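You operate a simulated robot arm through the tools that you are given. There is no shell and no other tool. Be economical: measure what you need, move in short steps, check, and stop when the job is done.

The job below is to be done with a simulated two-armed robot. You get a single attempt, and the scene is never put back.

TASK
Switch the upper hot plate off, let the beaker cool below 45 degrees, then move it to the cork mat.
Fine: dial back to 0; read the probe, then raise it. Set down upright: beaker.

It is judged by the outcome, as a careful person would: the job done as asked, and still so three seconds after it is handed in. It fails if anything else is knocked over, pushed out of place, dropped, spilled or broken.

THE ROBOT
Two 6-joint arms with two-finger parallel grippers on one trunk, on a base that drives. Base frame: it is fixed to the floor where the robot stands at the start and does not move with it; the origin is under the middle of the robot, x ahead of it, y to its left, z up; the surface under the hand at the start is at about z = 0.8. Units: m, degrees, N and s.
The left shoulder is at the start at [0.05, 0.17, 1.11], the right one opposite. Each reaches about 1.092 m from its shoulder. Places, roughly: lower dial [0.7, 0.3, 0.8]; lower red switch [0.7, 0, 0.8]; probe clamp [1, 0.4, 1.2]; small white mat (10x10x2 cm) [0.6, 0.1, 0.8]; top of the small cork mat [0.6, 0.5, 0.8]; upper dial [0.7, 0.3, 1]; upper red switch [0.7, 0.2, 1]. Payload 1.57 kg a hand.
Tool frame (each hand has its own): the origin (TCP) lies between the finger pads and is the grasp point; the fingertips stand 0.03 m ahead of it; z points along the fingers, y is the line along which they close. The gripper opens to 0.08 m. The fingers are 0.017 m wide and 0.012 m thick; the gripper's body (0.04 by 0.082 m) begins 0.08 m behind the TCP.
Orientation is told as [roll, pitch, yaw] about the base's x, y, z axes, in that order, counted from this pose: with the fingers straight down and closing along the base's y, the tool's x points along the base's -x, its y along +y and its z along -z.

THE INTERFACE
- The arms move only by the tool play_rows. It takes "left_series", "right_series" or both (then of equal length, played together; a hand with none holds still); each is a list of rows, each a list of 7 numbers: the shift along the tool's x, y, z in units of 25 mm (1.0 is 25 mm), then the turn, a rotation vector about the tool's x, y, z in units of 8 degrees (1.0 is 8 degrees), then the finger opening in m, from 0 to 0.08. In form: [[x, y, z, ax, ay, az, grip], ...]. A call has 1 to 20 rows; each row shifts and turns the commanded pose from where the row before left it, along the tool's axes as they then stand. A call with a number of a shift or a turn outside -1 to 1 is refused whole. Rows are played at 5 a second. More than 0.05 m and 8.6 degrees between two rows, or a gripper value outside its range, and nothing of the call is played. Where a pose cannot be reached the arm comes as near as it can. A force on the tool above 90 N (or 10 N above the force at the start of the call, whichever is more), or a blocked arm, ends the call early, and 0.2 s more pass. Each finger travels about 0.072 m/s and halts on what it meets, pressing with about 34 N; the grip force reading is that of the motor and also rises with nothing between the fingers. The clock runs only during rows and for 0.2 s after the last one: add rows that do not move to give the fingers time. The reply holds the time, the measured pose of the TCP, the force on the tool along the base axes, the opening and the grip force, in the units named above and with some noise, with the torque about the TCP (base axes, N m) and any sound that the robot's microphone picked up.
- Cameras (640 x 400 px; columns grow to the right, rows downward): "scene" is now at [0.0358, 0.0394, 1.6901]; the picture's right is [0.45, -0.89, 0.00], its down [-0.57, -0.29, -0.77] and it looks along [0.69, 0.34, -0.64] (base axes); focal length 260 px, centre (320, 200). "left" rides on the left gripper at [0.072, 0.007, -0.122] in its tool frame; the picture's right is [-0.09, 1.00, 0.00], its down [-0.84, -0.08, -0.54] and it looks along [-0.54, -0.05, 0.84] (tool axes); focal length 238 px, centre (320, 200). "right" rides on the right gripper at [0.072, -0.007, -0.122] in its tool frame; the picture's right is [0.09, 1.00, 0.00], its down [-0.84, 0.08, -0.54] and it looks along [-0.54, 0.05, 0.84] (tool axes); focal length 238 px, centre (320, 200). There is no depth. A picture from a camera that has moved, and an enlarged one, comes with that camera's place and axes in the base frame and with its lens.
- snapshot(camera): a new picture of that camera. It takes no simulated time.
- move_column(by): slides the trunk up (or, below 0, down) by that many m; the arms and the scene camera ride with it, the base frame stays. It gives what a move gives, with no picture.
- drive_base(legs): drives the robot by 1 to 6 legs, each [ahead, left, turn to the left] in m, m and degrees, along the robot's own axes; the way and the turn of a leg run together, so that a leg with both is an arc; at most 1.5 m and 180 degrees a leg. The arms and the cameras ride along, it lands a little off, and it stops where it bumps. It gives what a move gives.
- aim_head(pan, tilt): turns the head with the scene camera to pan (to the left, within 86 degrees either way) and tilt (down, from -29 to 69), counted from straight ahead of the robot. It gives what a move gives.
- inspect(camera, box): a new picture of the part [left, top, right, bottom] of that camera's present view, enlarged. It takes no simulated time.
- sign_off(): hands the job in; it is judged then, once.

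Go step by step. Nothing tells you exact positions but the pictures and the camera data: compare them with the known pose of the tool, close in by small moves and look again before you grip or let go. The budget is 120 turns and 92 pictures, counting those below and the enlarged ones. Unless the task says otherwise, let go and move clear before handing in, and close with one line.

The tools are called after "Call:" as name(argument=value, ...) on one line, values as JSON. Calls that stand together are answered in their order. play_rows: Moves the arms, as the interface text tells. Its arguments: {"type":"object","properties":{"left_series":{"type":"array","items":{"type":"array","items":{"type":"number"}}},"right_series":{"type":"array","items":{"type":"array","items":{"type":"number"}}}},"required":[]} The other tools are called the same way: move_column (by) slides the trunk up or down; drive_base (legs) drives the base; aim_head (pan, tilt) turns the head that bears the scene camera; snapshot (camera) takes a picture; inspect (camera, box) takes an enlarged picture of a part of a camera's view; sign_off () hands the job in.

At the start:

```text
t: 0.0
left_ee_pos: [0.4976, 0.5309, 0.9995]
left_ee_rot: [0.0, 0.0, 0.0]
left_ft_force: [-0.6, -0.4, 0.1]
left_ft_torque: [0.02, -0.01, 0.01]
left_gripper_width: 0.0802
left_grasp_force: 0.0
right_ee_pos: [0.6545, -0.0007, 1.0002]
right_ee_rot: [0.0, 0.0, 0.0]
right_ft_force: [0.5, 0.0, -1.3]
right_ft_torque: [-0.06, -0.02, 0.01]
right_gripper_width: 0.0799
right_grasp_force: 0.1
trunk travel left (down, up): [-0.725, 0.245]
robot x, y, heading: [0.0033, -0.0015, -0.1]
head pan, tilt: [26.7, 39.8]
```

scene: 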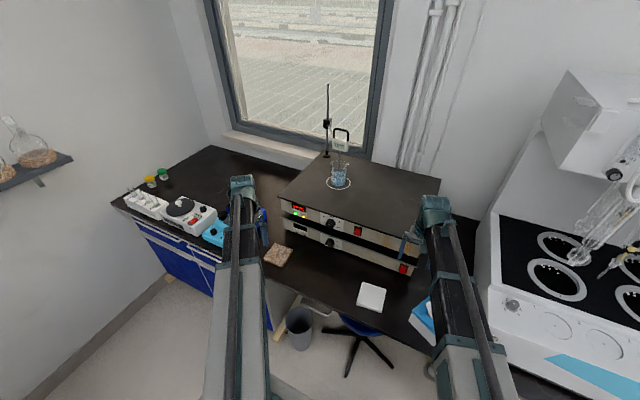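
right: 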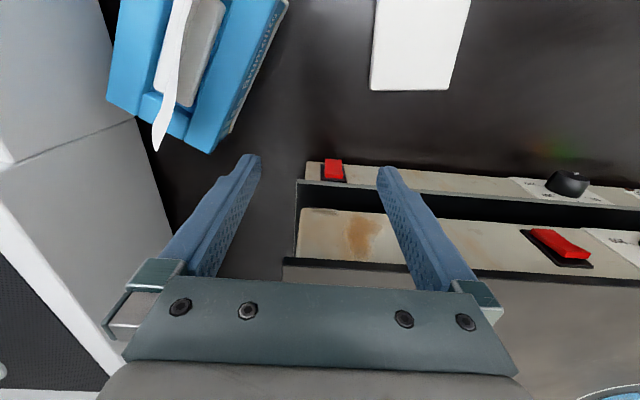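
left: 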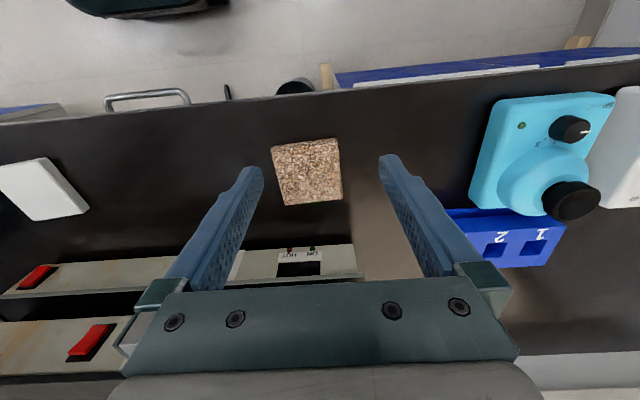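

I see two stacked hot plates, with a beaker and probe on the upper one. I'll enlarge the plate fronts and the beaker first.

Call:
inspect(camera="scene", box=[270, 190, 430, 290])

Call:
inspect(camera="scene", box=[290, 75, 402, 200])

```text
4.00 times, centred on (350, 240) of scene
camera zoom: at [0.0358, 0.0394, 1.6901], right [0.45, -0.89, 0.0], down [-0.57, -0.29, -0.77], along [0.69, 0.34, -0.64], focal length 1039 px, centre (200, 40)
```

zoom: 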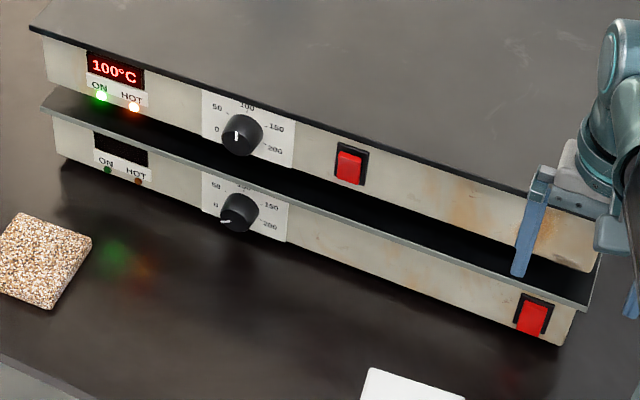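

```text
3.20 times, centred on (346, 138) of scene
camera zoom: at [0.0358, 0.0394, 1.6901], right [0.45, -0.89, 0.0], down [-0.57, -0.29, -0.77], along [0.69, 0.34, -0.64], focal length 831 px, centre (237, 400)
```

zoom: 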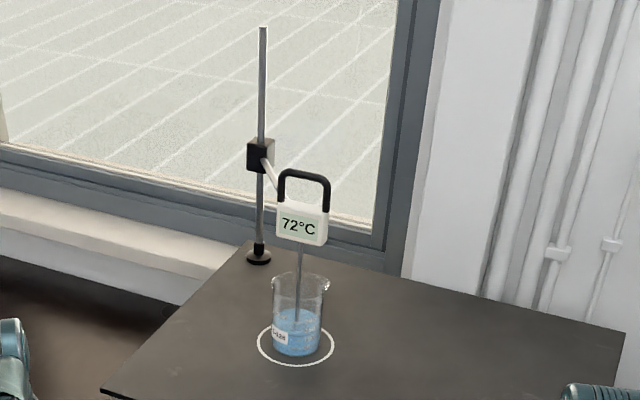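

The upper plate is on at 100°C with its dial pointing up, and the probe reads 72°C. I place the upper knob near [0.68, 0.32, 0.97] and the beaker near [0.90, 0.38]. Next I'll point the left hand forward in front of the knob.

Call:
play_rows(left_series=[[0, -1, 0, 0, 0, 0, 0.08], [0, -1, 0, 0, 0, 0, 0.08], [0, -1, 0, 0, 0, 0, 0.08], [0, -1, 0, 0, 0, 0, 0.08], [0, -1, 0, 0, 0, 0, 0.08], [0, -1, 0, 0, 0, 0, 0.08], [0, -0.2, 0, 0, -0.9375, 0, 0.08], [0, -0.2, 0, 0, -0.9375, 0, 0.08], [0, -0.2, 0, 0, -0.9375, 0, 0.08], [0, -0.2, 0, 0, -0.9375, 0, 0.08], [0, -0.2, 0, 0, -0.9375, 0, 0.08], [0, -0.2, 0, 0, -0.9375, 0, 0.08], [0, -0.2, 0, 0, -0.9375, 0, 0.08], [0, -0.2, 0, 0, -0.9375, 0, 0.08], [0, -0.2, 0, 0, -0.9375, 0, 0.08], [0, -0.2, 0, 0, -0.9375, 0, 0.08], [0, -0.2, 0, 0, -0.9375, 0, 0.08], [0, -0.2, 0, 0, -0.9375, 0, 0.08]])

Call:
snapshot(camera="left")

Call:
snapshot(camera="scene")

```text
t: 3.8
left_ee_pos: [0.6117, 0.3934, 1.2196]
left_ee_rot: [47.3, -89.8, -47.2]
left_ft_force: [0.6, -0.1, 0.5]
left_ft_torque: [-0.03, 0.02, -0.01]
left_gripper_width: 0.08
left_grasp_force: 0.0
left hand out of reach, approached as far as the arm can: row 8, 9, 10, 11, 12, 13, 14, 15, 16, 17, 18
right_ee_pos: [0.6551, -0.0008, 0.999]
right_ee_rot: [0.0, -0.1, 0.0]
right_ft_force: [-0.7, 0.8, 0.9]
right_ft_torque: [-0.02, 0.01, 0.01]
right_gripper_width: 0.0799
right_grasp_force: 0.1
trunk travel left (down, up): [-0.725, 0.245]
robot x, y, heading: [-0.0012, 0.0004, -0.0]
head pan, tilt: [26.7, 39.8]
```

```text
86 pictures are left
camera left: at [0.4903, 0.3989, 1.1481], right [0.0, 1.0, 0.09], down [-0.54, -0.08, 0.84], along [0.84, -0.05, 0.54], focal length 238 px, centre (320, 200)
```

left: 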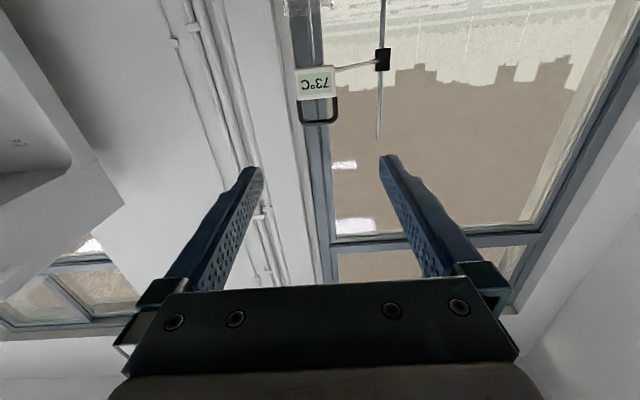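

```text
85 pictures are left
camera scene: at [0.0358, 0.0393, 1.6901], right [0.45, -0.89, 0.0], down [-0.57, -0.29, -0.77], along [0.69, 0.34, -0.64], focal length 260 px, centre (320, 200)
```

scene: 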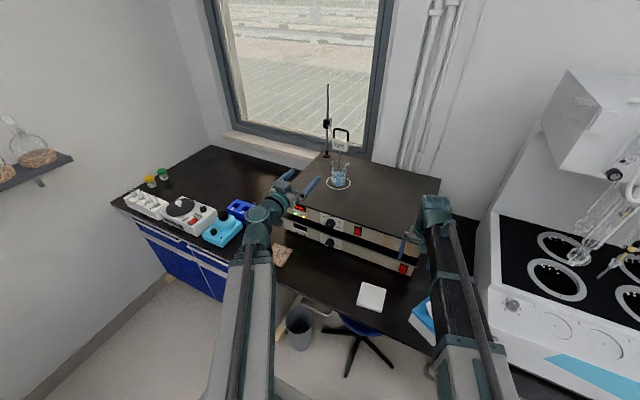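

The forward-pointing pose is too close for the arm, so it drifted up. I'll back the base off 0.3 m to give it room, then check the pose.

Call:
drive_base(legs=[[-0.3, 0, 0]])

Call:
play_rows(left_series=[[0, 0, 0, 0, 0, 0, 0.08], [0, 0, 0, 0, 0, 0, 0.08]])

```text
t: 5.8
left_ee_pos: [0.3111, 0.3918, 1.2195]
left_ee_rot: [0.8, -89.9, -0.9]
left_ft_force: [-0.4, 0.0, -0.4]
left_ft_torque: [0.03, 0.01, 0.01]
left_gripper_width: 0.0803
left_grasp_force: 0.1
right_ee_pos: [0.3548, -0.0026, 0.9996]
right_ee_rot: [0.0, 0.0, -0.1]
right_ft_force: [0.0, -0.2, 0.0]
right_ft_torque: [0.0, -0.01, -0.01]
right_gripper_width: 0.0803
right_grasp_force: 0.0
trunk travel left (down, up): [-0.725, 0.245]
robot x, y, heading: [-0.3038, -0.0042, 0.0]
head pan, tilt: [26.7, 39.8]
```

```text
t: 6.5
left_ee_pos: [0.3114, 0.3913, 1.2208]
left_ee_rot: [-1.4, -89.9, 1.3]
left_ft_force: [-1.1, -0.5, -0.2]
left_ft_torque: [-0.04, 0.01, -0.02]
left_gripper_width: 0.0801
left_grasp_force: 0.1
right_ee_pos: [0.3547, -0.0027, 0.9999]
right_ee_rot: [0.0, 0.1, -0.1]
right_ft_force: [0.5, -0.2, -0.5]
right_ft_torque: [0.0, -0.02, 0.02]
right_gripper_width: 0.0801
right_grasp_force: 0.1
trunk travel left (down, up): [-0.725, 0.245]
robot x, y, heading: [-0.3004, 0.0015, -0.4]
head pan, tilt: [26.7, 39.8]
```

The hand now points straight forward at [0.31, 0.39, 1.22]. I'll move it diagonally to stand off from the upper knob.

Call:
play_rows(left_series=[[1, -0.28, 1, 0, 0, 0, 0.08], [1, -0.28, 1, 0, 0, 0, 0.08], [1, -0.28, 1, 0, 0, 0, 0.08], [1, -0.28, 1, 0, 0, 0, 0.08], [1, -0.28, 1, 0, 0, 0, 0.08], [1, -0.28, 1, 0, 0, 0, 0.08], [1, -0.28, 1, 0, 0, 0, 0.08], [1, -0.28, 1, 0, 0, 0, 0.08], [1, -0.28, 1, 0, 0, 0, 0.08], [1, -0.28, 1, 0, 0, 0, 0.08], [0, 0, 0, 0, 0, 0, 0.08]])

Call:
snapshot(camera="left")

Call:
inspect(camera="scene", box=[300, 120, 460, 220])

```text
t: 8.8
left_ee_pos: [0.562, 0.3226, 1.218]
left_ee_rot: [-1.3, -89.9, 1.1]
left_ft_force: [0.5, 0.8, -0.4]
left_ft_torque: [0.0, 0.02, 0.01]
left_gripper_width: 0.08
left_grasp_force: 0.0
left hand out of reach, approached as far as the arm can: row 1, 2, 3, 4, 5, 6, 7, 8, 9, 10
right_ee_pos: [0.3535, -0.0021, 1.0009]
right_ee_rot: [0.0, 0.1, -0.1]
right_ft_force: [0.5, 0.0, 0.1]
right_ft_torque: [-0.02, -0.02, 0.02]
right_gripper_width: 0.0802
right_grasp_force: 0.1
trunk travel left (down, up): [-0.725, 0.245]
robot x, y, heading: [-0.297, 0.0017, -0.1]
head pan, tilt: [26.7, 39.8]
```

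```text
84 pictures are left
camera left: at [0.4401, 0.3285, 1.1478], right [0.0, 1.0, 0.09], down [-0.54, -0.08, 0.84], along [0.84, -0.05, 0.54], focal length 238 px, centre (320, 200)
```

left: 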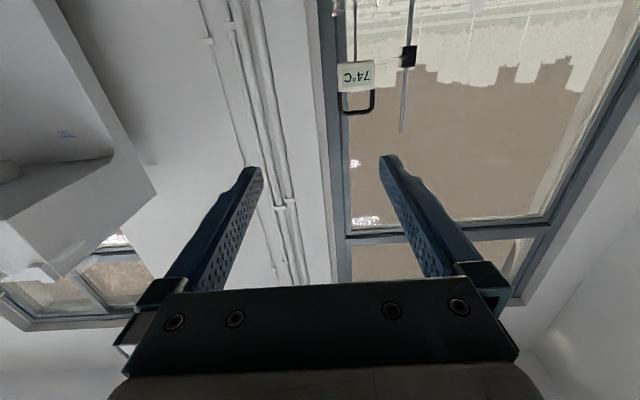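

```text
4.00 times, centred on (380, 170) of scene
camera zoom: at [-0.2646, 0.0395, 1.6901], right [0.45, -0.89, 0.0], down [-0.57, -0.29, -0.77], along [0.69, 0.34, -0.64], focal length 1039 px, centre (80, 320)
```

zoom: 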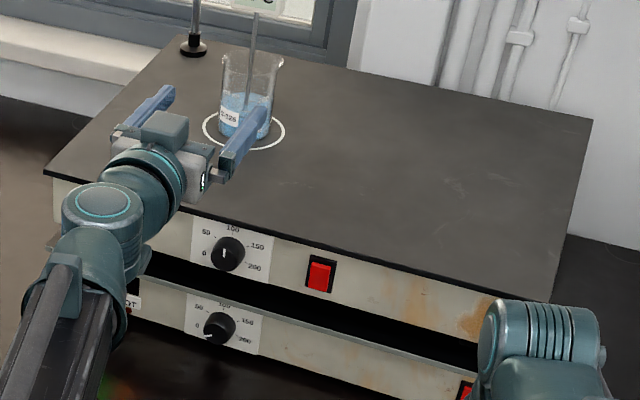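

The forward-pointing hand can't go below z 1.22 at this trunk height, so I'll lower the trunk. First I raise the right hand so it stays clear of the bench.

Call:
play_rows(right_series=[[0, 0, -1, 0, 0, 0, 0.08], [0, 0, -1, 0, 0, 0, 0.08], [0, 0, -1, 0, 0, 0, 0.08], [0, 0, -1, 0, 0, 0, 0.08], [0, 0, -1, 0, 0, 0, 0.08], [0, 0, -1, 0, 0, 0, 0.08], [0, 0, -1, 0, 0, 0, 0.08], [0, 0, -1, 0, 0, 0, 0.08], [0, 0, -1, 0, 0, 0, 0.08], [0, 0, -1, 0, 0, 0, 0.08]])

Call:
move_column(by=-0.12)

Call:
snapshot(camera="scene")

```text
t: 11.1
left_ee_pos: [0.5614, 0.3214, 1.2183]
left_ee_rot: [-0.2, -89.8, 0.3]
left_ft_force: [0.4, -0.2, 0.2]
left_ft_torque: [0.0, 0.01, 0.03]
left_gripper_width: 0.0797
left_grasp_force: 0.1
right_ee_pos: [0.3551, -0.0029, 0.9995]
right_ee_rot: [-0.1, -0.1, -0.1]
right_ft_force: [-0.9, -0.3, -0.7]
right_ft_torque: [-0.01, -0.04, 0.02]
right_gripper_width: 0.0797
right_grasp_force: 0.0
right hand out of reach, approached as far as the arm can: row 1, 2, 3, 4, 5, 6, 7, 8, 9, 10
trunk travel left (down, up): [-0.725, 0.245]
robot x, y, heading: [-0.2994, 0.0003, -0.3]
head pan, tilt: [26.7, 39.8]
```

```text
t: 12.6
left_ee_pos: [0.5623, 0.3218, 1.0996]
left_ee_rot: [0.0, -89.7, -0.2]
left_ft_force: [-0.5, -0.2, 0.0]
left_ft_torque: [-0.02, 0.0, 0.0]
left_gripper_width: 0.0801
left_grasp_force: 0.0
right_ee_pos: [0.3539, -0.0011, 0.8799]
right_ee_rot: [0.1, -0.1, -0.1]
right_ft_force: [0.0, -0.4, -0.9]
right_ft_torque: [-0.01, -0.01, -0.02]
right_gripper_width: 0.0803
right_grasp_force: 0.1
trunk travel left (down, up): [-0.605, 0.365]
robot x, y, heading: [-0.3009, -0.0013, -0.2]
head pan, tilt: [26.7, 39.8]
```

```text
82 pictures are left
camera scene: at [-0.2646, 0.0395, 1.5702], right [0.45, -0.89, 0.0], down [-0.57, -0.29, -0.77], along [0.69, 0.34, -0.64], focal length 260 px, centre (320, 200)
```

scene: 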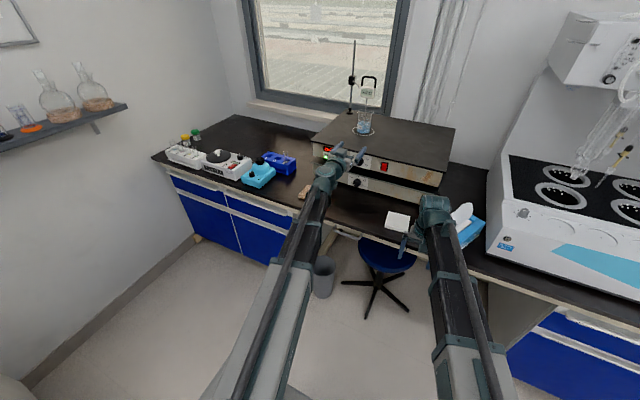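

The bench edge is at about x 0.46, so the right hand at x 0.35 is clear of it. I'll lower the trunk until the left hand is level with the knob.

Call:
move_column(by=-0.137)

Call:
snapshot(camera="left")

Call:
inspect(camera="scene", box=[300, 100, 460, 200])

```text
t: 14.2
left_ee_pos: [0.5617, 0.3223, 0.9622]
left_ee_rot: [0.0, -89.9, 0.0]
left_ft_force: [0.5, 0.0, -0.2]
left_ft_torque: [-0.02, 0.01, 0.0]
left_gripper_width: 0.0801
left_grasp_force: 0.1
right_ee_pos: [0.3542, -0.0023, 0.7429]
right_ee_rot: [0.0, 0.0, -0.1]
right_ft_force: [0.4, -0.4, -0.2]
right_ft_torque: [-0.05, 0.0, -0.03]
right_gripper_width: 0.0797
right_grasp_force: 0.2
trunk travel left (down, up): [-0.468, 0.502]
robot x, y, heading: [-0.3007, 0.003, -0.2]
head pan, tilt: [26.7, 39.8]
```

```text
81 pictures are left
camera left: at [0.44, 0.3286, 0.8909], right [0.0, 1.0, 0.09], down [-0.54, -0.08, 0.84], along [0.84, -0.05, 0.54], focal length 238 px, centre (320, 200)
```

left: 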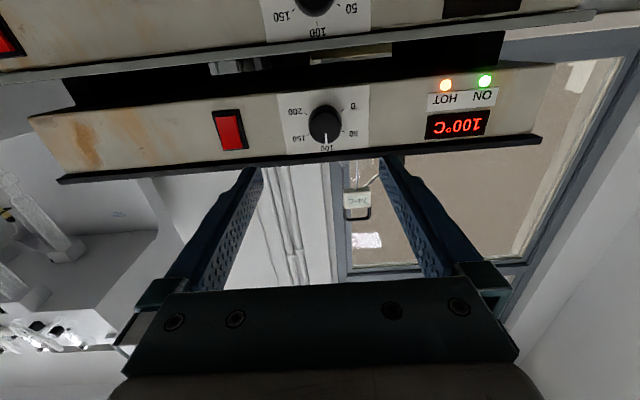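

```text
4.00 times, centred on (380, 150) of scene
camera zoom: at [-0.2646, 0.0395, 1.4332], right [0.45, -0.89, 0.0], down [-0.57, -0.29, -0.77], along [0.69, 0.34, -0.64], focal length 1039 px, centre (80, 400)
```

zoom: 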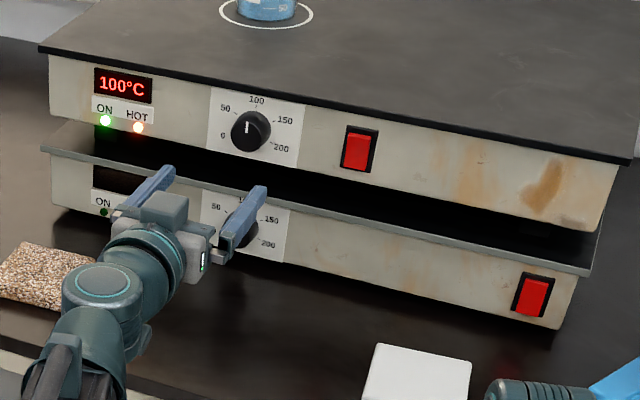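

The camera view agrees that the knob is at about [0.70, 0.325, 0.960]. I'll enlarge the dial to read its angle scale.

Call:
inspect(camera="left", box=[276, 85, 372, 160])

Call:
inspect(camera="scene", box=[346, 118, 402, 153])

```text
5.33 times, centred on (324, 122) of left
camera zoom: at [0.44, 0.3286, 0.8909], right [0.0, 1.0, 0.09], down [-0.54, -0.08, 0.84], along [0.84, -0.05, 0.54], focal length 1271 px, centre (299, 613)
```

zoom: 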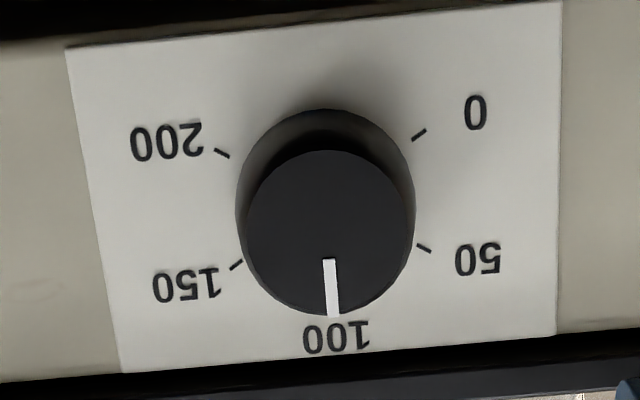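

```text
11.43 times, centred on (374, 136) of scene
camera zoom: at [-0.2646, 0.0395, 1.4332], right [0.45, -0.89, 0.0], down [-0.57, -0.29, -0.77], along [0.69, 0.34, -0.64], focal length 2968 px, centre (-297, 937)
```

zoom: 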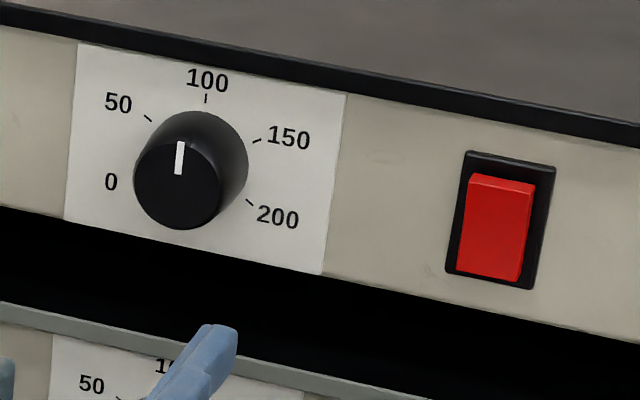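

The dial ticks sit 60° apart, so 100 to 0 is about 120° counter-clockwise. The knob face is at x≈0.69 and is about 33 mm wide. I'll narrow the fingers, pre-turn the hand +60° and move closer.

Call:
play_rows(left_series=[[-0.06, 0.12, 0, 0, 0, 0, 0.046], [0, 0, 0, 0, 0, 0.9375, 0.046], [0, 0, 0, 0, 0, 0.9375, 0.046], [0, 0, 0, 0, 0, 0.9375, 0.046], [0, 0, 0, 0, 0, 0.9375, 0.046], [0, 0, 0, 0, 0, 0.9375, 0.046], [0, 0, 0, 0, 0, 0.9375, 0.046], [0, 0, 0, 0, 0, 0.9375, 0.046], [0, 0, 0, 0, 0, 0.9375, 0.046], [0, 0, 1, 0, 0, 0, 0.046], [0, 0, 1, 0, 0, 0, 0.046], [0, 0, 0, 0, 0, 0, 0.046]])

Call:
snapshot(camera="left")

Call:
inspect(camera="scene", box=[320, 110, 416, 170])

```text
t: 16.8
left_ee_pos: [0.6118, 0.3258, 0.962]
left_ee_rot: [89.8, -29.9, -90.0]
left_ft_force: [-0.4, -1.5, -0.9]
left_ft_torque: [-0.02, 0.01, 0.02]
left_gripper_width: 0.046
left_grasp_force: 0.1
right_ee_pos: [0.3553, -0.0016, 0.7427]
right_ee_rot: [0.1, 0.1, -0.2]
right_ft_force: [0.1, 1.0, -0.2]
right_ft_torque: [-0.01, 0.01, 0.0]
right_gripper_width: 0.0801
right_grasp_force: 0.1
trunk travel left (down, up): [-0.468, 0.502]
robot x, y, heading: [-0.3026, 0.0019, -0.1]
head pan, tilt: [26.7, 39.8]
```

```text
77 pictures are left
camera left: at [0.4912, 0.3905, 0.9325], right [0.0, 0.42, 0.91], down [-0.54, -0.76, 0.35], along [0.84, -0.49, 0.22], focal length 238 px, centre (320, 200)
```

left: 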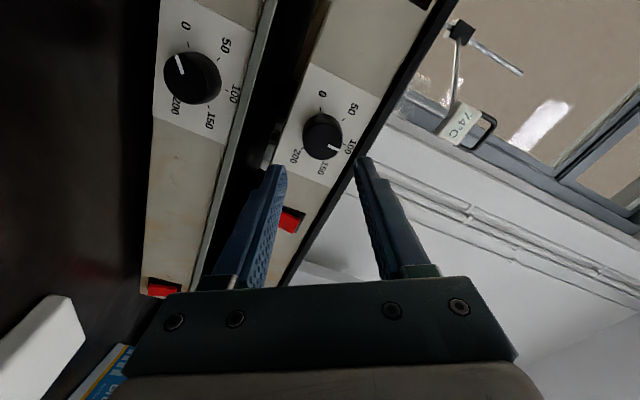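

```text
6.67 times, centred on (368, 140) of scene
camera zoom: at [-0.2644, 0.0395, 1.4331], right [0.45, -0.89, 0.0], down [-0.57, -0.29, -0.77], along [0.69, 0.34, -0.64], focal length 1731 px, centre (0, 600)
```

zoom: 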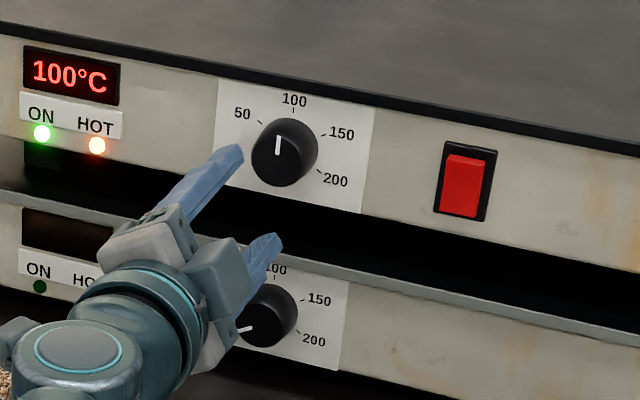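

The knob lies on the tool axis between the fingers, so I'll advance over it slowly.

Call:
play_rows(left_series=[[0, 0, 0.5, 0, 0, 0, 0.046], [0, 0, 0.5, 0, 0, 0, 0.046], [0, 0, 0.5, 0, 0, 0, 0.046], [0, 0, 0.5, 0, 0, 0, 0.046], [0, 0, 0.3, 0, 0, 0, 0.046], [0, 0, 0.3, 0, 0, 0, 0.046], [0, 0, 0, 0, 0, 0, 0.046]])

Call:
inspect(camera="left", box=[240, 70, 400, 170])

Call:
inspect(camera="scene", box=[336, 110, 416, 160])

```text
t: 18.4
left_ee_pos: [0.6758, 0.3244, 0.9624]
left_ee_rot: [89.9, -29.9, -90.0]
left_ft_force: [-0.8, -0.2, 0.6]
left_ft_torque: [-0.01, 0.02, 0.02]
left_gripper_width: 0.0459
left_grasp_force: 0.0
right_ee_pos: [0.3552, -0.0023, 0.7417]
right_ee_rot: [0.0, 0.0, -0.1]
right_ft_force: [-0.3, -0.5, 0.4]
right_ft_torque: [-0.02, 0.01, 0.03]
right_gripper_width: 0.0798
right_grasp_force: 0.1
trunk travel left (down, up): [-0.468, 0.502]
robot x, y, heading: [-0.2964, -0.0019, 0.1]
head pan, tilt: [26.7, 39.8]
```

```text
4.00 times, centred on (320, 120) of left
camera zoom: at [0.5546, 0.3893, 0.9326], right [0.0, 0.42, 0.91], down [-0.54, -0.76, 0.35], along [0.84, -0.49, 0.23], focal length 953 px, centre (320, 520)
```

zoom: 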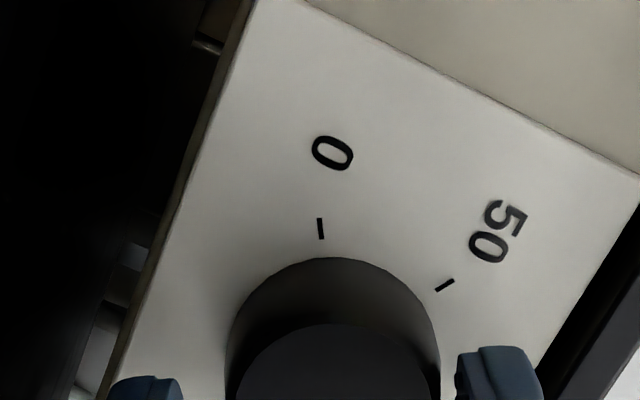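

```text
8.00 times, centred on (376, 135) of scene
camera zoom: at [-0.2645, 0.0395, 1.4331], right [0.45, -0.89, 0.0], down [-0.57, -0.29, -0.77], along [0.69, 0.34, -0.64], focal length 2078 px, centre (-128, 720)
```

zoom: 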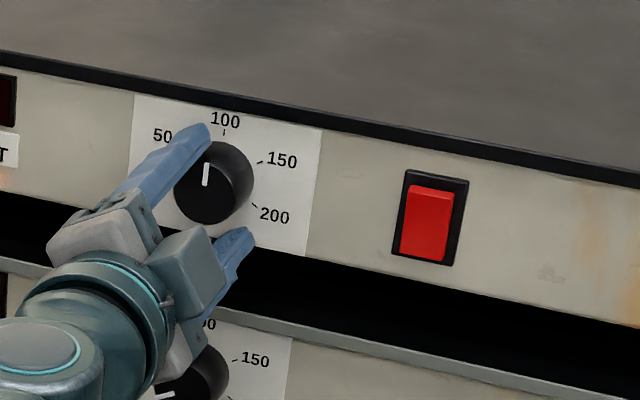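

The fingers straddle the knob, with a 2 mm offset to correct. I'll nudge over, go 4 mm deeper, then grip.

Call:
play_rows(left_series=[[0, 0.08, 0.16, 0, 0, 0, 0.046], [0, 0, 0, 0, 0, 0, 0.03], [0, 0, 0, 0, 0, 0, 0.025], [0, 0, 0, 0, 0, 0, 0.025]])

Call:
inspect(camera="scene", box=[336, 110, 416, 160])

```text
t: 19.4
left_ee_pos: [0.6788, 0.3277, 0.9627]
left_ee_rot: [90.0, -30.0, -89.9]
left_ft_force: [6.5, 6.6, 16.7]
left_ft_torque: [0.04, -0.41, 0.42]
left_gripper_width: 0.0366
left_grasp_force: 41.9
right_ee_pos: [0.3546, -0.001, 0.7441]
right_ee_rot: [0.1, -0.2, -0.1]
right_ft_force: [-0.1, 0.0, 0.1]
right_ft_torque: [-0.01, 0.02, 0.01]
right_gripper_width: 0.0798
right_grasp_force: 0.0
trunk travel left (down, up): [-0.468, 0.502]
robot x, y, heading: [-0.2984, -0.0018, -0.4]
head pan, tilt: [26.7, 39.8]
```

```text
8.00 times, centred on (376, 135) of scene
camera zoom: at [-0.2658, 0.0397, 1.4333], right [0.45, -0.89, 0.0], down [-0.57, -0.29, -0.77], along [0.69, 0.34, -0.64], focal length 2078 px, centre (-128, 720)
```

zoom: 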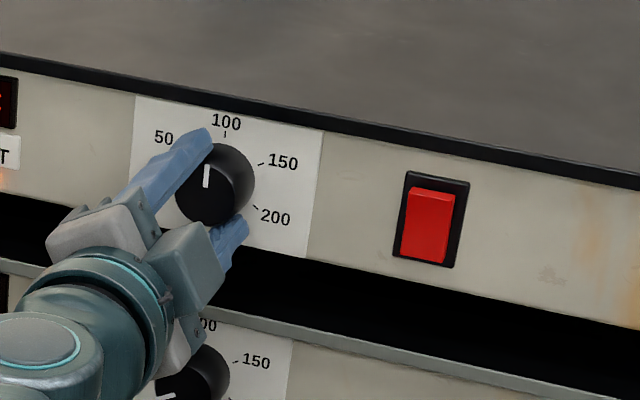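

The knob is gripped at 36.6 mm with a small side load. I'll ease that off and turn the first 60° counter-clockwise.

Call:
play_rows(left_series=[[0, 0.05, 0, 0, 0, 0, 0.025], [0, 0, 0, 0, 0, -0.75, 0.025], [0, 0, 0, 0, 0, -0.75, 0.025], [0, 0, 0, 0, 0, -0.75, 0.025], [0, 0, 0, 0, 0, -0.75, 0.025], [0, 0, 0, 0, 0, -0.75, 0.025], [0, 0, 0, 0, 0, -0.75, 0.025], [0, 0, 0, 0, 0, -0.75, 0.025], [0, 0, 0, 0, 0, -0.75, 0.025], [0, 0, 0, 0, 0, -0.75, 0.025], [0, 0, 0, 0, 0, -0.75, 0.025], [0, 0, 0, 0, 0, 0, 0.025]])

Call:
inspect(camera="scene", box=[320, 110, 416, 170])

Call:
inspect(camera="left", box=[240, 70, 400, 170])

```text
t: 22.0
left_ee_pos: [0.6788, 0.3283, 0.9628]
left_ee_rot: [-44.8, -89.8, 45.0]
left_ft_force: [5.0, 16.1, 17.1]
left_ft_torque: [-0.04, -0.48, 0.49]
left_gripper_width: 0.0361
left_grasp_force: 42.7
left hand out of reach, approached as far as the arm can: row 1
right_ee_pos: [0.3535, -0.0007, 0.7439]
right_ee_rot: [0.0, 0.0, -0.1]
right_ft_force: [-0.6, 1.0, -0.4]
right_ft_torque: [0.02, -0.01, -0.01]
right_gripper_width: 0.0802
right_grasp_force: 0.1
trunk travel left (down, up): [-0.468, 0.502]
robot x, y, heading: [-0.3, 0.0007, -0.0]
head pan, tilt: [26.7, 39.8]
```

```text
6.67 times, centred on (368, 140) of scene
camera zoom: at [-0.2661, 0.0406, 1.4331], right [0.45, -0.89, 0.0], down [-0.57, -0.29, -0.77], along [0.69, 0.34, -0.64], focal length 1731 px, centre (0, 600)
```

zoom: 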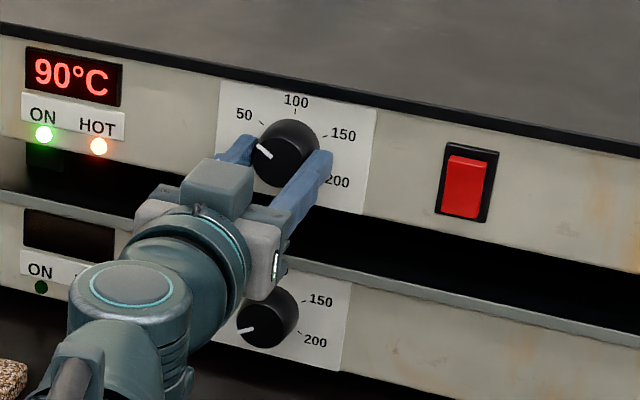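

```text
4.00 times, centred on (320, 120) of left
camera zoom: at [0.557, 0.3334, 0.8915], right [0.0, 1.0, 0.09], down [-0.54, -0.08, 0.84], along [0.84, -0.05, 0.54], focal length 953 px, centre (320, 520)
```

zoom: 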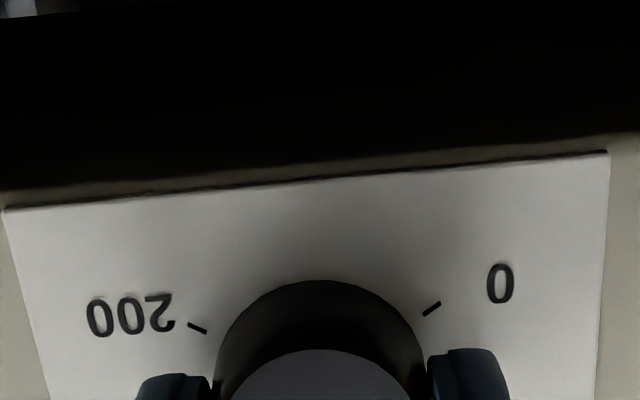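

The knob followed, and the pointer is now near 50. I'll turn the remaining 60°.

Call:
play_rows(left_series=[[0, 0, 0, 0, 0, -0.75, 0.025], [0, 0, 0, 0, 0, -0.75, 0.025], [0, 0, 0, 0, 0, -0.75, 0.025], [0, 0, 0, 0, 0, -0.75, 0.025], [0, 0, 0, 0, 0, -0.75, 0.025], [0, 0, 0, 0, 0, -0.75, 0.025], [0, 0, 0, 0, 0, -0.75, 0.025], [0, 0, 0, 0, 0, -0.75, 0.025], [0, 0, 0, 0, 0, -0.75, 0.025], [0, 0, 0, 0, 0, -0.75, 0.025], [0, 0, 0, 0, 0, 0, 0.025]])

Call:
inspect(camera="scene", box=[320, 110, 416, 170])

```text
t: 24.4
left_ee_pos: [0.6798, 0.3276, 0.9635]
left_ee_rot: [-89.9, -29.9, 89.9]
left_ft_force: [-13.4, 13.1, 2.0]
left_ft_torque: [-0.01, -0.12, 0.59]
left_gripper_width: 0.0359
left_grasp_force: 42.3
right_ee_pos: [0.3539, -0.0013, 0.7431]
right_ee_rot: [-0.1, -0.2, -0.2]
right_ft_force: [0.4, -0.3, 0.1]
right_ft_torque: [0.0, -0.01, 0.01]
right_gripper_width: 0.08
right_grasp_force: 0.0
trunk travel left (down, up): [-0.468, 0.502]
robot x, y, heading: [-0.2985, 0.0011, -0.1]
head pan, tilt: [26.7, 39.8]
```

```text
6.67 times, centred on (368, 140) of scene
camera zoom: at [-0.2662, 0.0408, 1.4331], right [0.45, -0.89, 0.0], down [-0.57, -0.29, -0.77], along [0.69, 0.34, -0.64], focal length 1731 px, centre (0, 600)
```

zoom: 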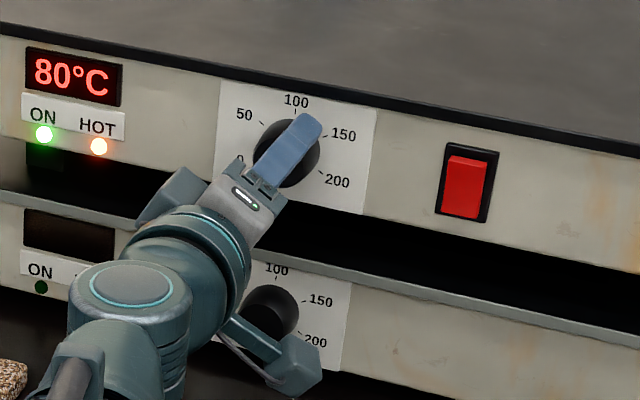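

The turn is finished. I'll release, back straight out and check the pointer.

Call:
play_rows(left_series=[[0, 0, 0, 0, 0, 0, 0.046], [0, 0, 0, 0, 0, 0, 0.046], [0, 0, -0.6, 0, 0, 0, 0.046], [0, 0, -1, 0, 0, 0, 0.046], [0, 0, -1, 0, 0, 0, 0.046], [0, 0, 0, 0, 0, 0, 0.046]])

Call:
snapshot(camera="left")

Call:
inspect(camera="scene", box=[320, 110, 416, 170])

```text
t: 25.8
left_ee_pos: [0.6159, 0.3261, 0.9628]
left_ee_rot: [-89.9, -30.0, 89.8]
left_ft_force: [0.3, -0.2, -0.7]
left_ft_torque: [-0.04, -0.02, -0.02]
left_gripper_width: 0.0457
left_grasp_force: 0.0
right_ee_pos: [0.3539, -0.0025, 0.7433]
right_ee_rot: [-0.1, 0.0, -0.1]
right_ft_force: [-0.2, -0.1, 0.7]
right_ft_torque: [0.0, 0.0, 0.0]
right_gripper_width: 0.0799
right_grasp_force: 0.0
trunk travel left (down, up): [-0.468, 0.502]
robot x, y, heading: [-0.2981, -0.0, -0.2]
head pan, tilt: [26.7, 39.8]
```

```text
69 pictures are left
camera left: at [0.4941, 0.2661, 0.9212], right [0.0, 0.58, -0.82], down [-0.54, 0.69, 0.49], along [0.84, 0.44, 0.31], focal length 238 px, centre (320, 200)
```

left: 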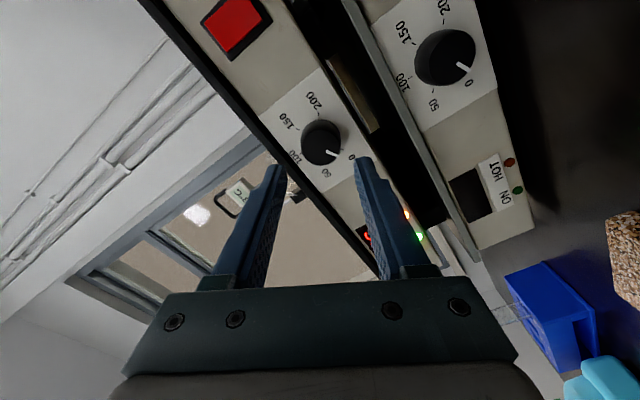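

```text
6.67 times, centred on (368, 140) of scene
camera zoom: at [-0.2646, 0.0396, 1.4331], right [0.45, -0.89, 0.0], down [-0.57, -0.29, -0.77], along [0.69, 0.34, -0.64], focal length 1731 px, centre (0, 600)
```

zoom: 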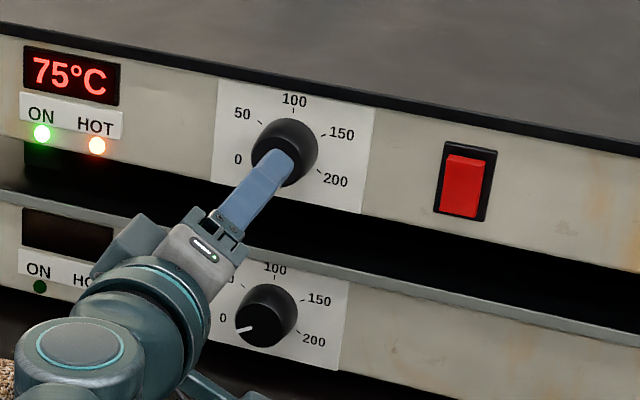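

Call:
inspect(camera="left", box=[272, 80, 368, 180])

```text
4.00 times, centred on (320, 130) of left
camera zoom: at [0.4941, 0.2661, 0.9212], right [0.0, 0.58, -0.82], down [-0.54, 0.69, 0.49], along [0.84, 0.44, 0.31], focal length 953 px, centre (320, 480)
```

zoom: 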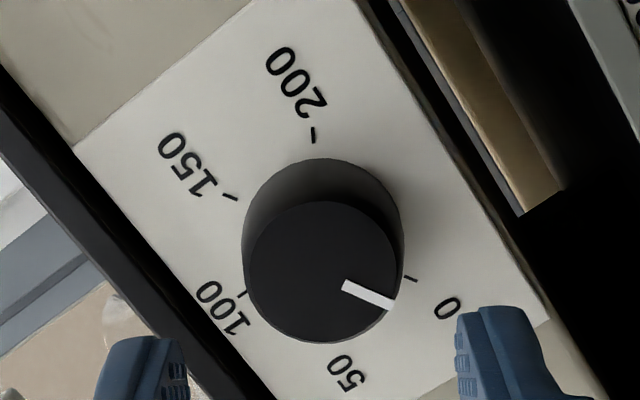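

The pointer lines up with the 0 tick and the plate is cooling. The ON lamp is still lit, so I'll compare the two red switches closely.

Call:
inspect(camera="scene", box=[376, 125, 400, 145])

Call:
inspect(camera="scene", box=[420, 160, 444, 180])

Call:
inspect(camera="left", box=[190, 0, 290, 66])

```text
16.00 times, centred on (388, 135) of scene
camera zoom: at [-0.2646, 0.0396, 1.4331], right [0.45, -0.89, 0.0], down [-0.57, -0.29, -0.77], along [0.69, 0.34, -0.64], focal length 4155 px, centre (-768, 1240)
```

zoom: 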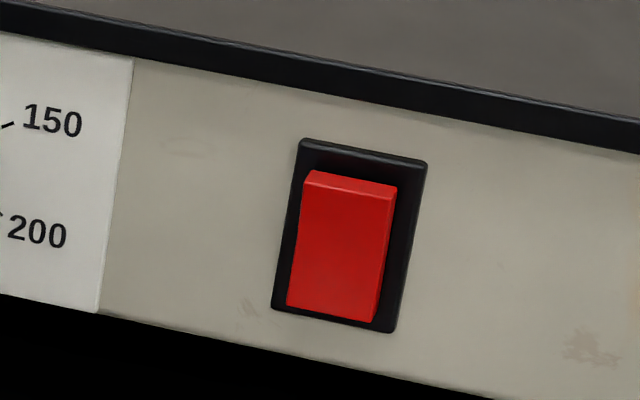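

```text
16.00 times, centred on (432, 170) of scene
camera zoom: at [-0.2646, 0.0396, 1.4331], right [0.45, -0.89, 0.0], down [-0.57, -0.29, -0.77], along [0.69, 0.34, -0.64], focal length 4155 px, centre (-1472, 680)
```

zoom: 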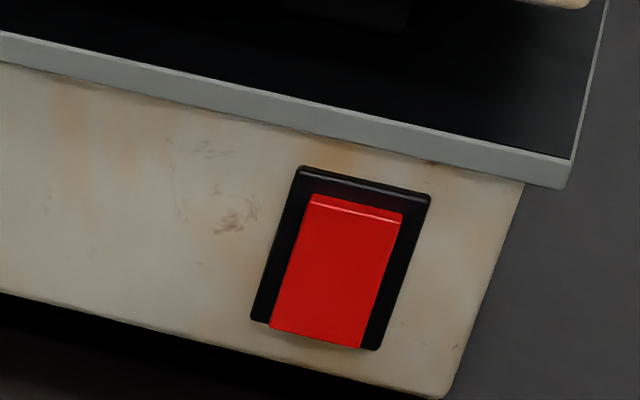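

```text
6.06 times, centred on (240, 33) of left
camera zoom: at [0.4941, 0.2661, 0.9212], right [0.0, 0.58, -0.82], down [-0.54, 0.69, 0.49], along [0.84, 0.44, 0.31], focal length 1444 px, centre (805, 1212)
```

zoom: 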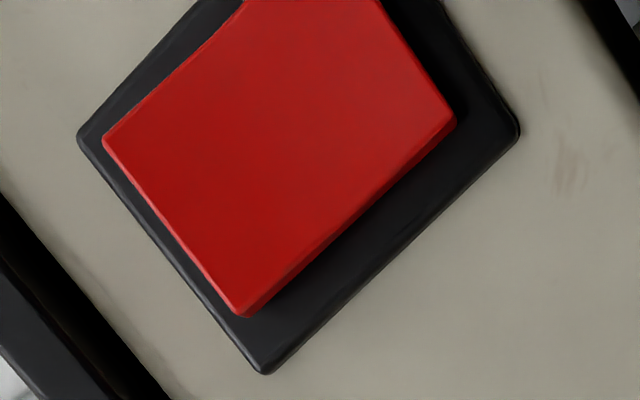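

On the upper rocker the top edge stands out (ON); on the unlit lower one the top is pressed in. I'll line the closed fingers up with the upper rocker's top half, near [0.70, 0.217, 0.979].

Call:
play_rows(left_series=[[0, 0, 0, 0, 0, 0.9375, 0.02], [0, 0, 0, 0, 0, 0.9375, 0.0], [0, 0, 0, 0, 0, 0.9375, 0.0], [0, 0, 0, 0, 0, 0.9375, 0.0], [0, 0, 0, 0, 0, 0.9375, 0.0], [0, 0, 0, 0, 0, 0.9375, 0.0], [0, 0, 0, 0, 0, 0.9375, 0.0], [0, 0, 0, 0, 0, 0.9375, 0.0], [-0.2, -0.87, 0, 0, 0, 0, 0], [-0.2, -0.87, 0, 0, 0, 0, 0], [-0.2, -0.87, 0, 0, 0, 0, 0], [-0.08, -0.87, 0, 0, 0, 0, 0], [0, -0.88, 0.4, 0, 0, 0, 0], [0, 0, 0.4, 0, 0, 0, 0], [0, 0, 0, 0, 0, 0, 0]])

Call:
snapshot(camera="left")

Call:
inspect(camera="scene", box=[336, 110, 416, 160])

```text
t: 29.0
left_ee_pos: [0.6344, 0.2178, 0.9636]
left_ee_rot: [13.8, -89.8, -13.9]
left_ft_force: [-0.4, -0.2, 0.2]
left_ft_torque: [0.01, -0.06, 0.02]
left_gripper_width: 0.0
left_grasp_force: 21.7
left hand out of reach, approached as far as the arm can: row 9, 10, 11
right_ee_pos: [0.3561, -0.0019, 0.7415]
right_ee_rot: [0.0, 0.0, -0.2]
right_ft_force: [0.3, -0.1, -0.5]
right_ft_torque: [0.0, -0.01, 0.0]
right_gripper_width: 0.0801
right_grasp_force: 0.1
trunk travel left (down, up): [-0.468, 0.502]
robot x, y, heading: [-0.3046, 0.0045, 0.2]
head pan, tilt: [26.7, 39.8]
```

```text
63 pictures are left
camera left: at [0.5125, 0.2239, 0.8909], right [0.0, 1.0, 0.09], down [-0.54, -0.08, 0.84], along [0.84, -0.05, 0.54], focal length 238 px, centre (320, 200)
```

left: 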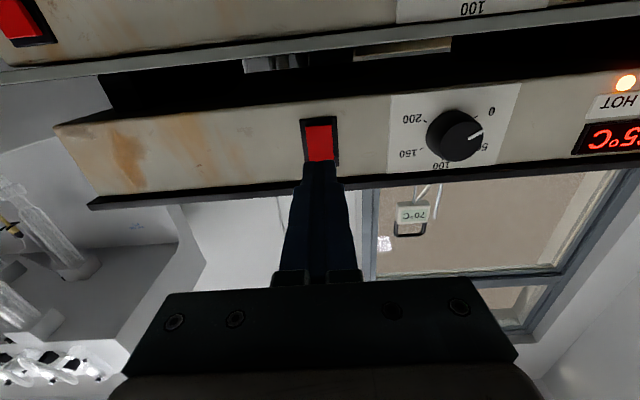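

```text
8.00 times, centred on (376, 135) of scene
camera zoom: at [-0.2644, 0.0395, 1.4331], right [0.45, -0.89, 0.0], down [-0.57, -0.29, -0.77], along [0.69, 0.34, -0.64], focal length 2078 px, centre (-128, 720)
```

zoom: 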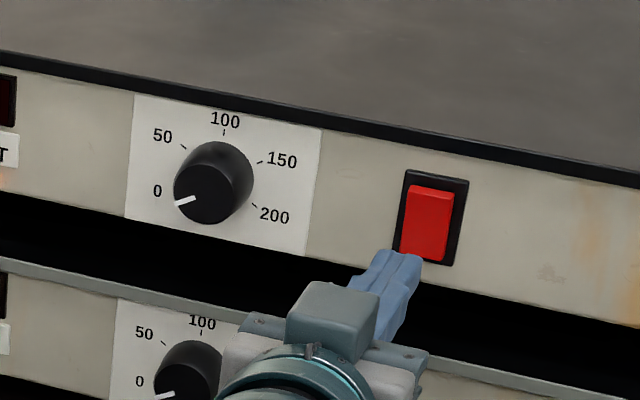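

The dial sits on 0 and the display has fallen to 65°C. The arm can't rise in this pose, so I'll lift the trunk 15 mm to aim at the rocker's top.

Call:
move_column(by=0.015)

Call:
play_rows(left_series=[[0, 0, 0.4, 0, 0, 0, 0], [0, 0, 0.4, 0, 0, 0, 0], [0, 0, 0.3, 0, 0, 0, 0], [0, 0, 0, 0, 0, 0, 0]])

Call:
inspect(camera="left", box=[270, 80, 370, 180])

Call:
inspect(camera="scene", box=[366, 115, 406, 150])

```text
t: 29.6
left_ee_pos: [0.6331, 0.2176, 0.9769]
left_ee_rot: [1.6, -89.9, -1.7]
left_ft_force: [-0.1, -0.9, 0.3]
left_ft_torque: [0.0, 0.0, -0.01]
left_gripper_width: 0.0
left_grasp_force: 20.9
right_ee_pos: [0.355, -0.0021, 0.7576]
right_ee_rot: [0.0, 0.1, -0.1]
right_ft_force: [-0.2, -0.1, -0.4]
right_ft_torque: [-0.01, 0.0, 0.04]
right_gripper_width: 0.0799
right_grasp_force: 0.1
trunk travel left (down, up): [-0.483, 0.487]
robot x, y, heading: [-0.3, -0.001, 0.0]
head pan, tilt: [26.7, 39.8]
```

```text
t: 30.6
left_ee_pos: [0.6626, 0.2178, 0.9767]
left_ee_rot: [-1.8, -90.0, 1.7]
left_ft_force: [0.6, -0.3, 0.3]
left_ft_torque: [-0.02, 0.01, 0.01]
left_gripper_width: 0.0
left_grasp_force: 21.3
right_ee_pos: [0.3552, -0.0026, 0.757]
right_ee_rot: [0.0, 0.0, -0.2]
right_ft_force: [0.3, 0.1, 0.1]
right_ft_torque: [0.01, 0.0, -0.01]
right_gripper_width: 0.08
right_grasp_force: 0.1
trunk travel left (down, up): [-0.483, 0.487]
robot x, y, heading: [-0.2967, -0.0012, -0.1]
head pan, tilt: [26.7, 39.8]
```

```text
4.00 times, centred on (320, 130) of left
camera zoom: at [0.5399, 0.2233, 0.9059], right [0.0, 1.0, 0.09], down [-0.54, -0.08, 0.84], along [0.84, -0.05, 0.54], focal length 953 px, centre (320, 480)
```

zoom: 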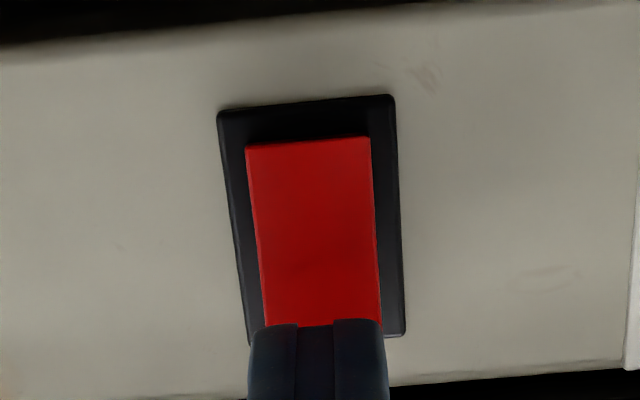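

```text
11.43 times, centred on (386, 132) of scene
camera zoom: at [-0.2645, 0.0395, 1.4481], right [0.45, -0.89, 0.0], down [-0.57, -0.29, -0.77], along [0.69, 0.34, -0.64], focal length 2968 px, centre (-434, 971)
```

zoom: 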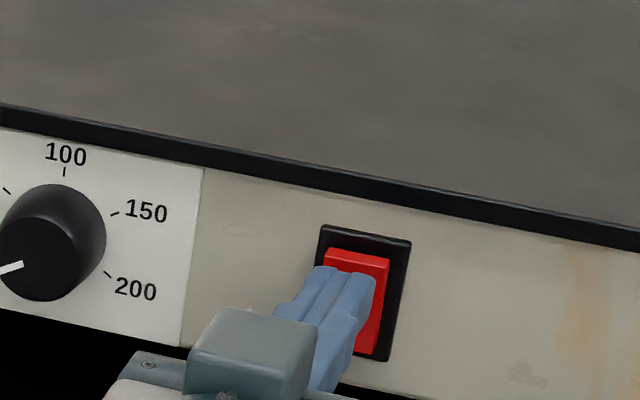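

The fingertips are aimed at the top quarter of the rocker, so I'll creep in.

Call:
play_rows(left_series=[[0, 0, 0.15, 0, 0, 0, 0], [0, 0, 0.15, 0, 0, 0, 0], [0, 0, 0.15, 0, 0, 0, 0], [0, 0, 0, 0, 0, 0, 0]])

Call:
inspect(camera="scene", box=[320, 105, 416, 165])

```text
t: 31.6
left_ee_pos: [0.6726, 0.2169, 0.977]
left_ee_rot: [-0.8, -89.8, 0.6]
left_ft_force: [-0.1, -0.8, 0.1]
left_ft_torque: [0.0, -0.04, -0.01]
left_gripper_width: 0.0002
left_grasp_force: 21.4
right_ee_pos: [0.3548, -0.0028, 0.7567]
right_ee_rot: [0.1, 0.1, -0.2]
right_ft_force: [0.1, -0.3, -0.5]
right_ft_torque: [0.02, 0.01, -0.01]
right_gripper_width: 0.08
right_grasp_force: 0.1
trunk travel left (down, up): [-0.483, 0.487]
robot x, y, heading: [-0.302, -0.0019, -0.0]
head pan, tilt: [26.7, 39.8]
```

```text
6.67 times, centred on (368, 135) of scene
camera zoom: at [-0.2645, 0.0395, 1.4481], right [0.45, -0.89, 0.0], down [-0.57, -0.29, -0.77], along [0.69, 0.34, -0.64], focal length 1731 px, centre (0, 633)
```

zoom: 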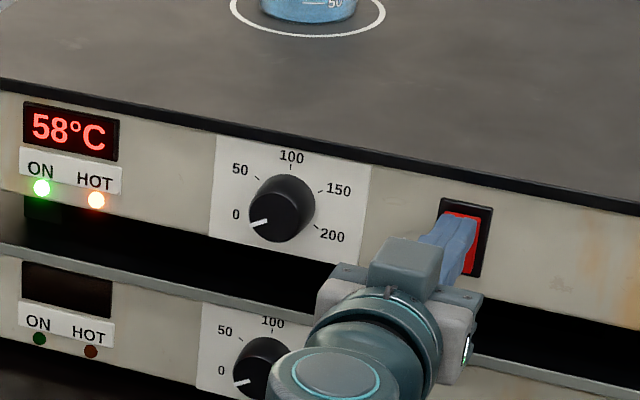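

No contact yet. I'll creep another 10 mm.

Call:
play_rows(left_series=[[0, 0, 0.12, 0, 0, 0, 0], [0, 0, 0.12, 0, 0, 0, 0], [0, 0, 0.1, 0, 0, 0, 0], [0, 0, 0, 0, 0, 0, 0]])

Call:
inspect(camera="scene", box=[320, 105, 416, 165])

```text
t: 32.6
left_ee_pos: [0.6781, 0.2176, 0.9786]
left_ee_rot: [42.9, -90.0, -43.0]
left_ft_force: [-27.9, -2.3, -6.7]
left_ft_torque: [0.0, 0.45, -0.07]
left_gripper_width: 0.0
left_grasp_force: 21.6
right_ee_pos: [0.3525, -0.0017, 0.759]
right_ee_rot: [0.0, -0.1, -0.1]
right_ft_force: [-0.3, -0.5, 0.6]
right_ft_torque: [0.04, 0.0, 0.01]
right_gripper_width: 0.08
right_grasp_force: 0.0
trunk travel left (down, up): [-0.483, 0.487]
robot x, y, heading: [-0.3005, -0.002, -0.3]
head pan, tilt: [26.7, 39.8]
```

```text
6.67 times, centred on (368, 135) of scene
camera zoom: at [-0.2671, 0.0394, 1.4481], right [0.45, -0.89, 0.0], down [-0.57, -0.29, -0.77], along [0.69, 0.34, -0.64], focal length 1731 px, centre (0, 633)
```

zoom: 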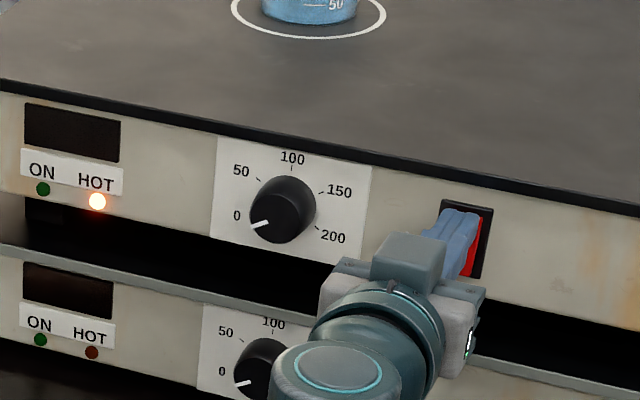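

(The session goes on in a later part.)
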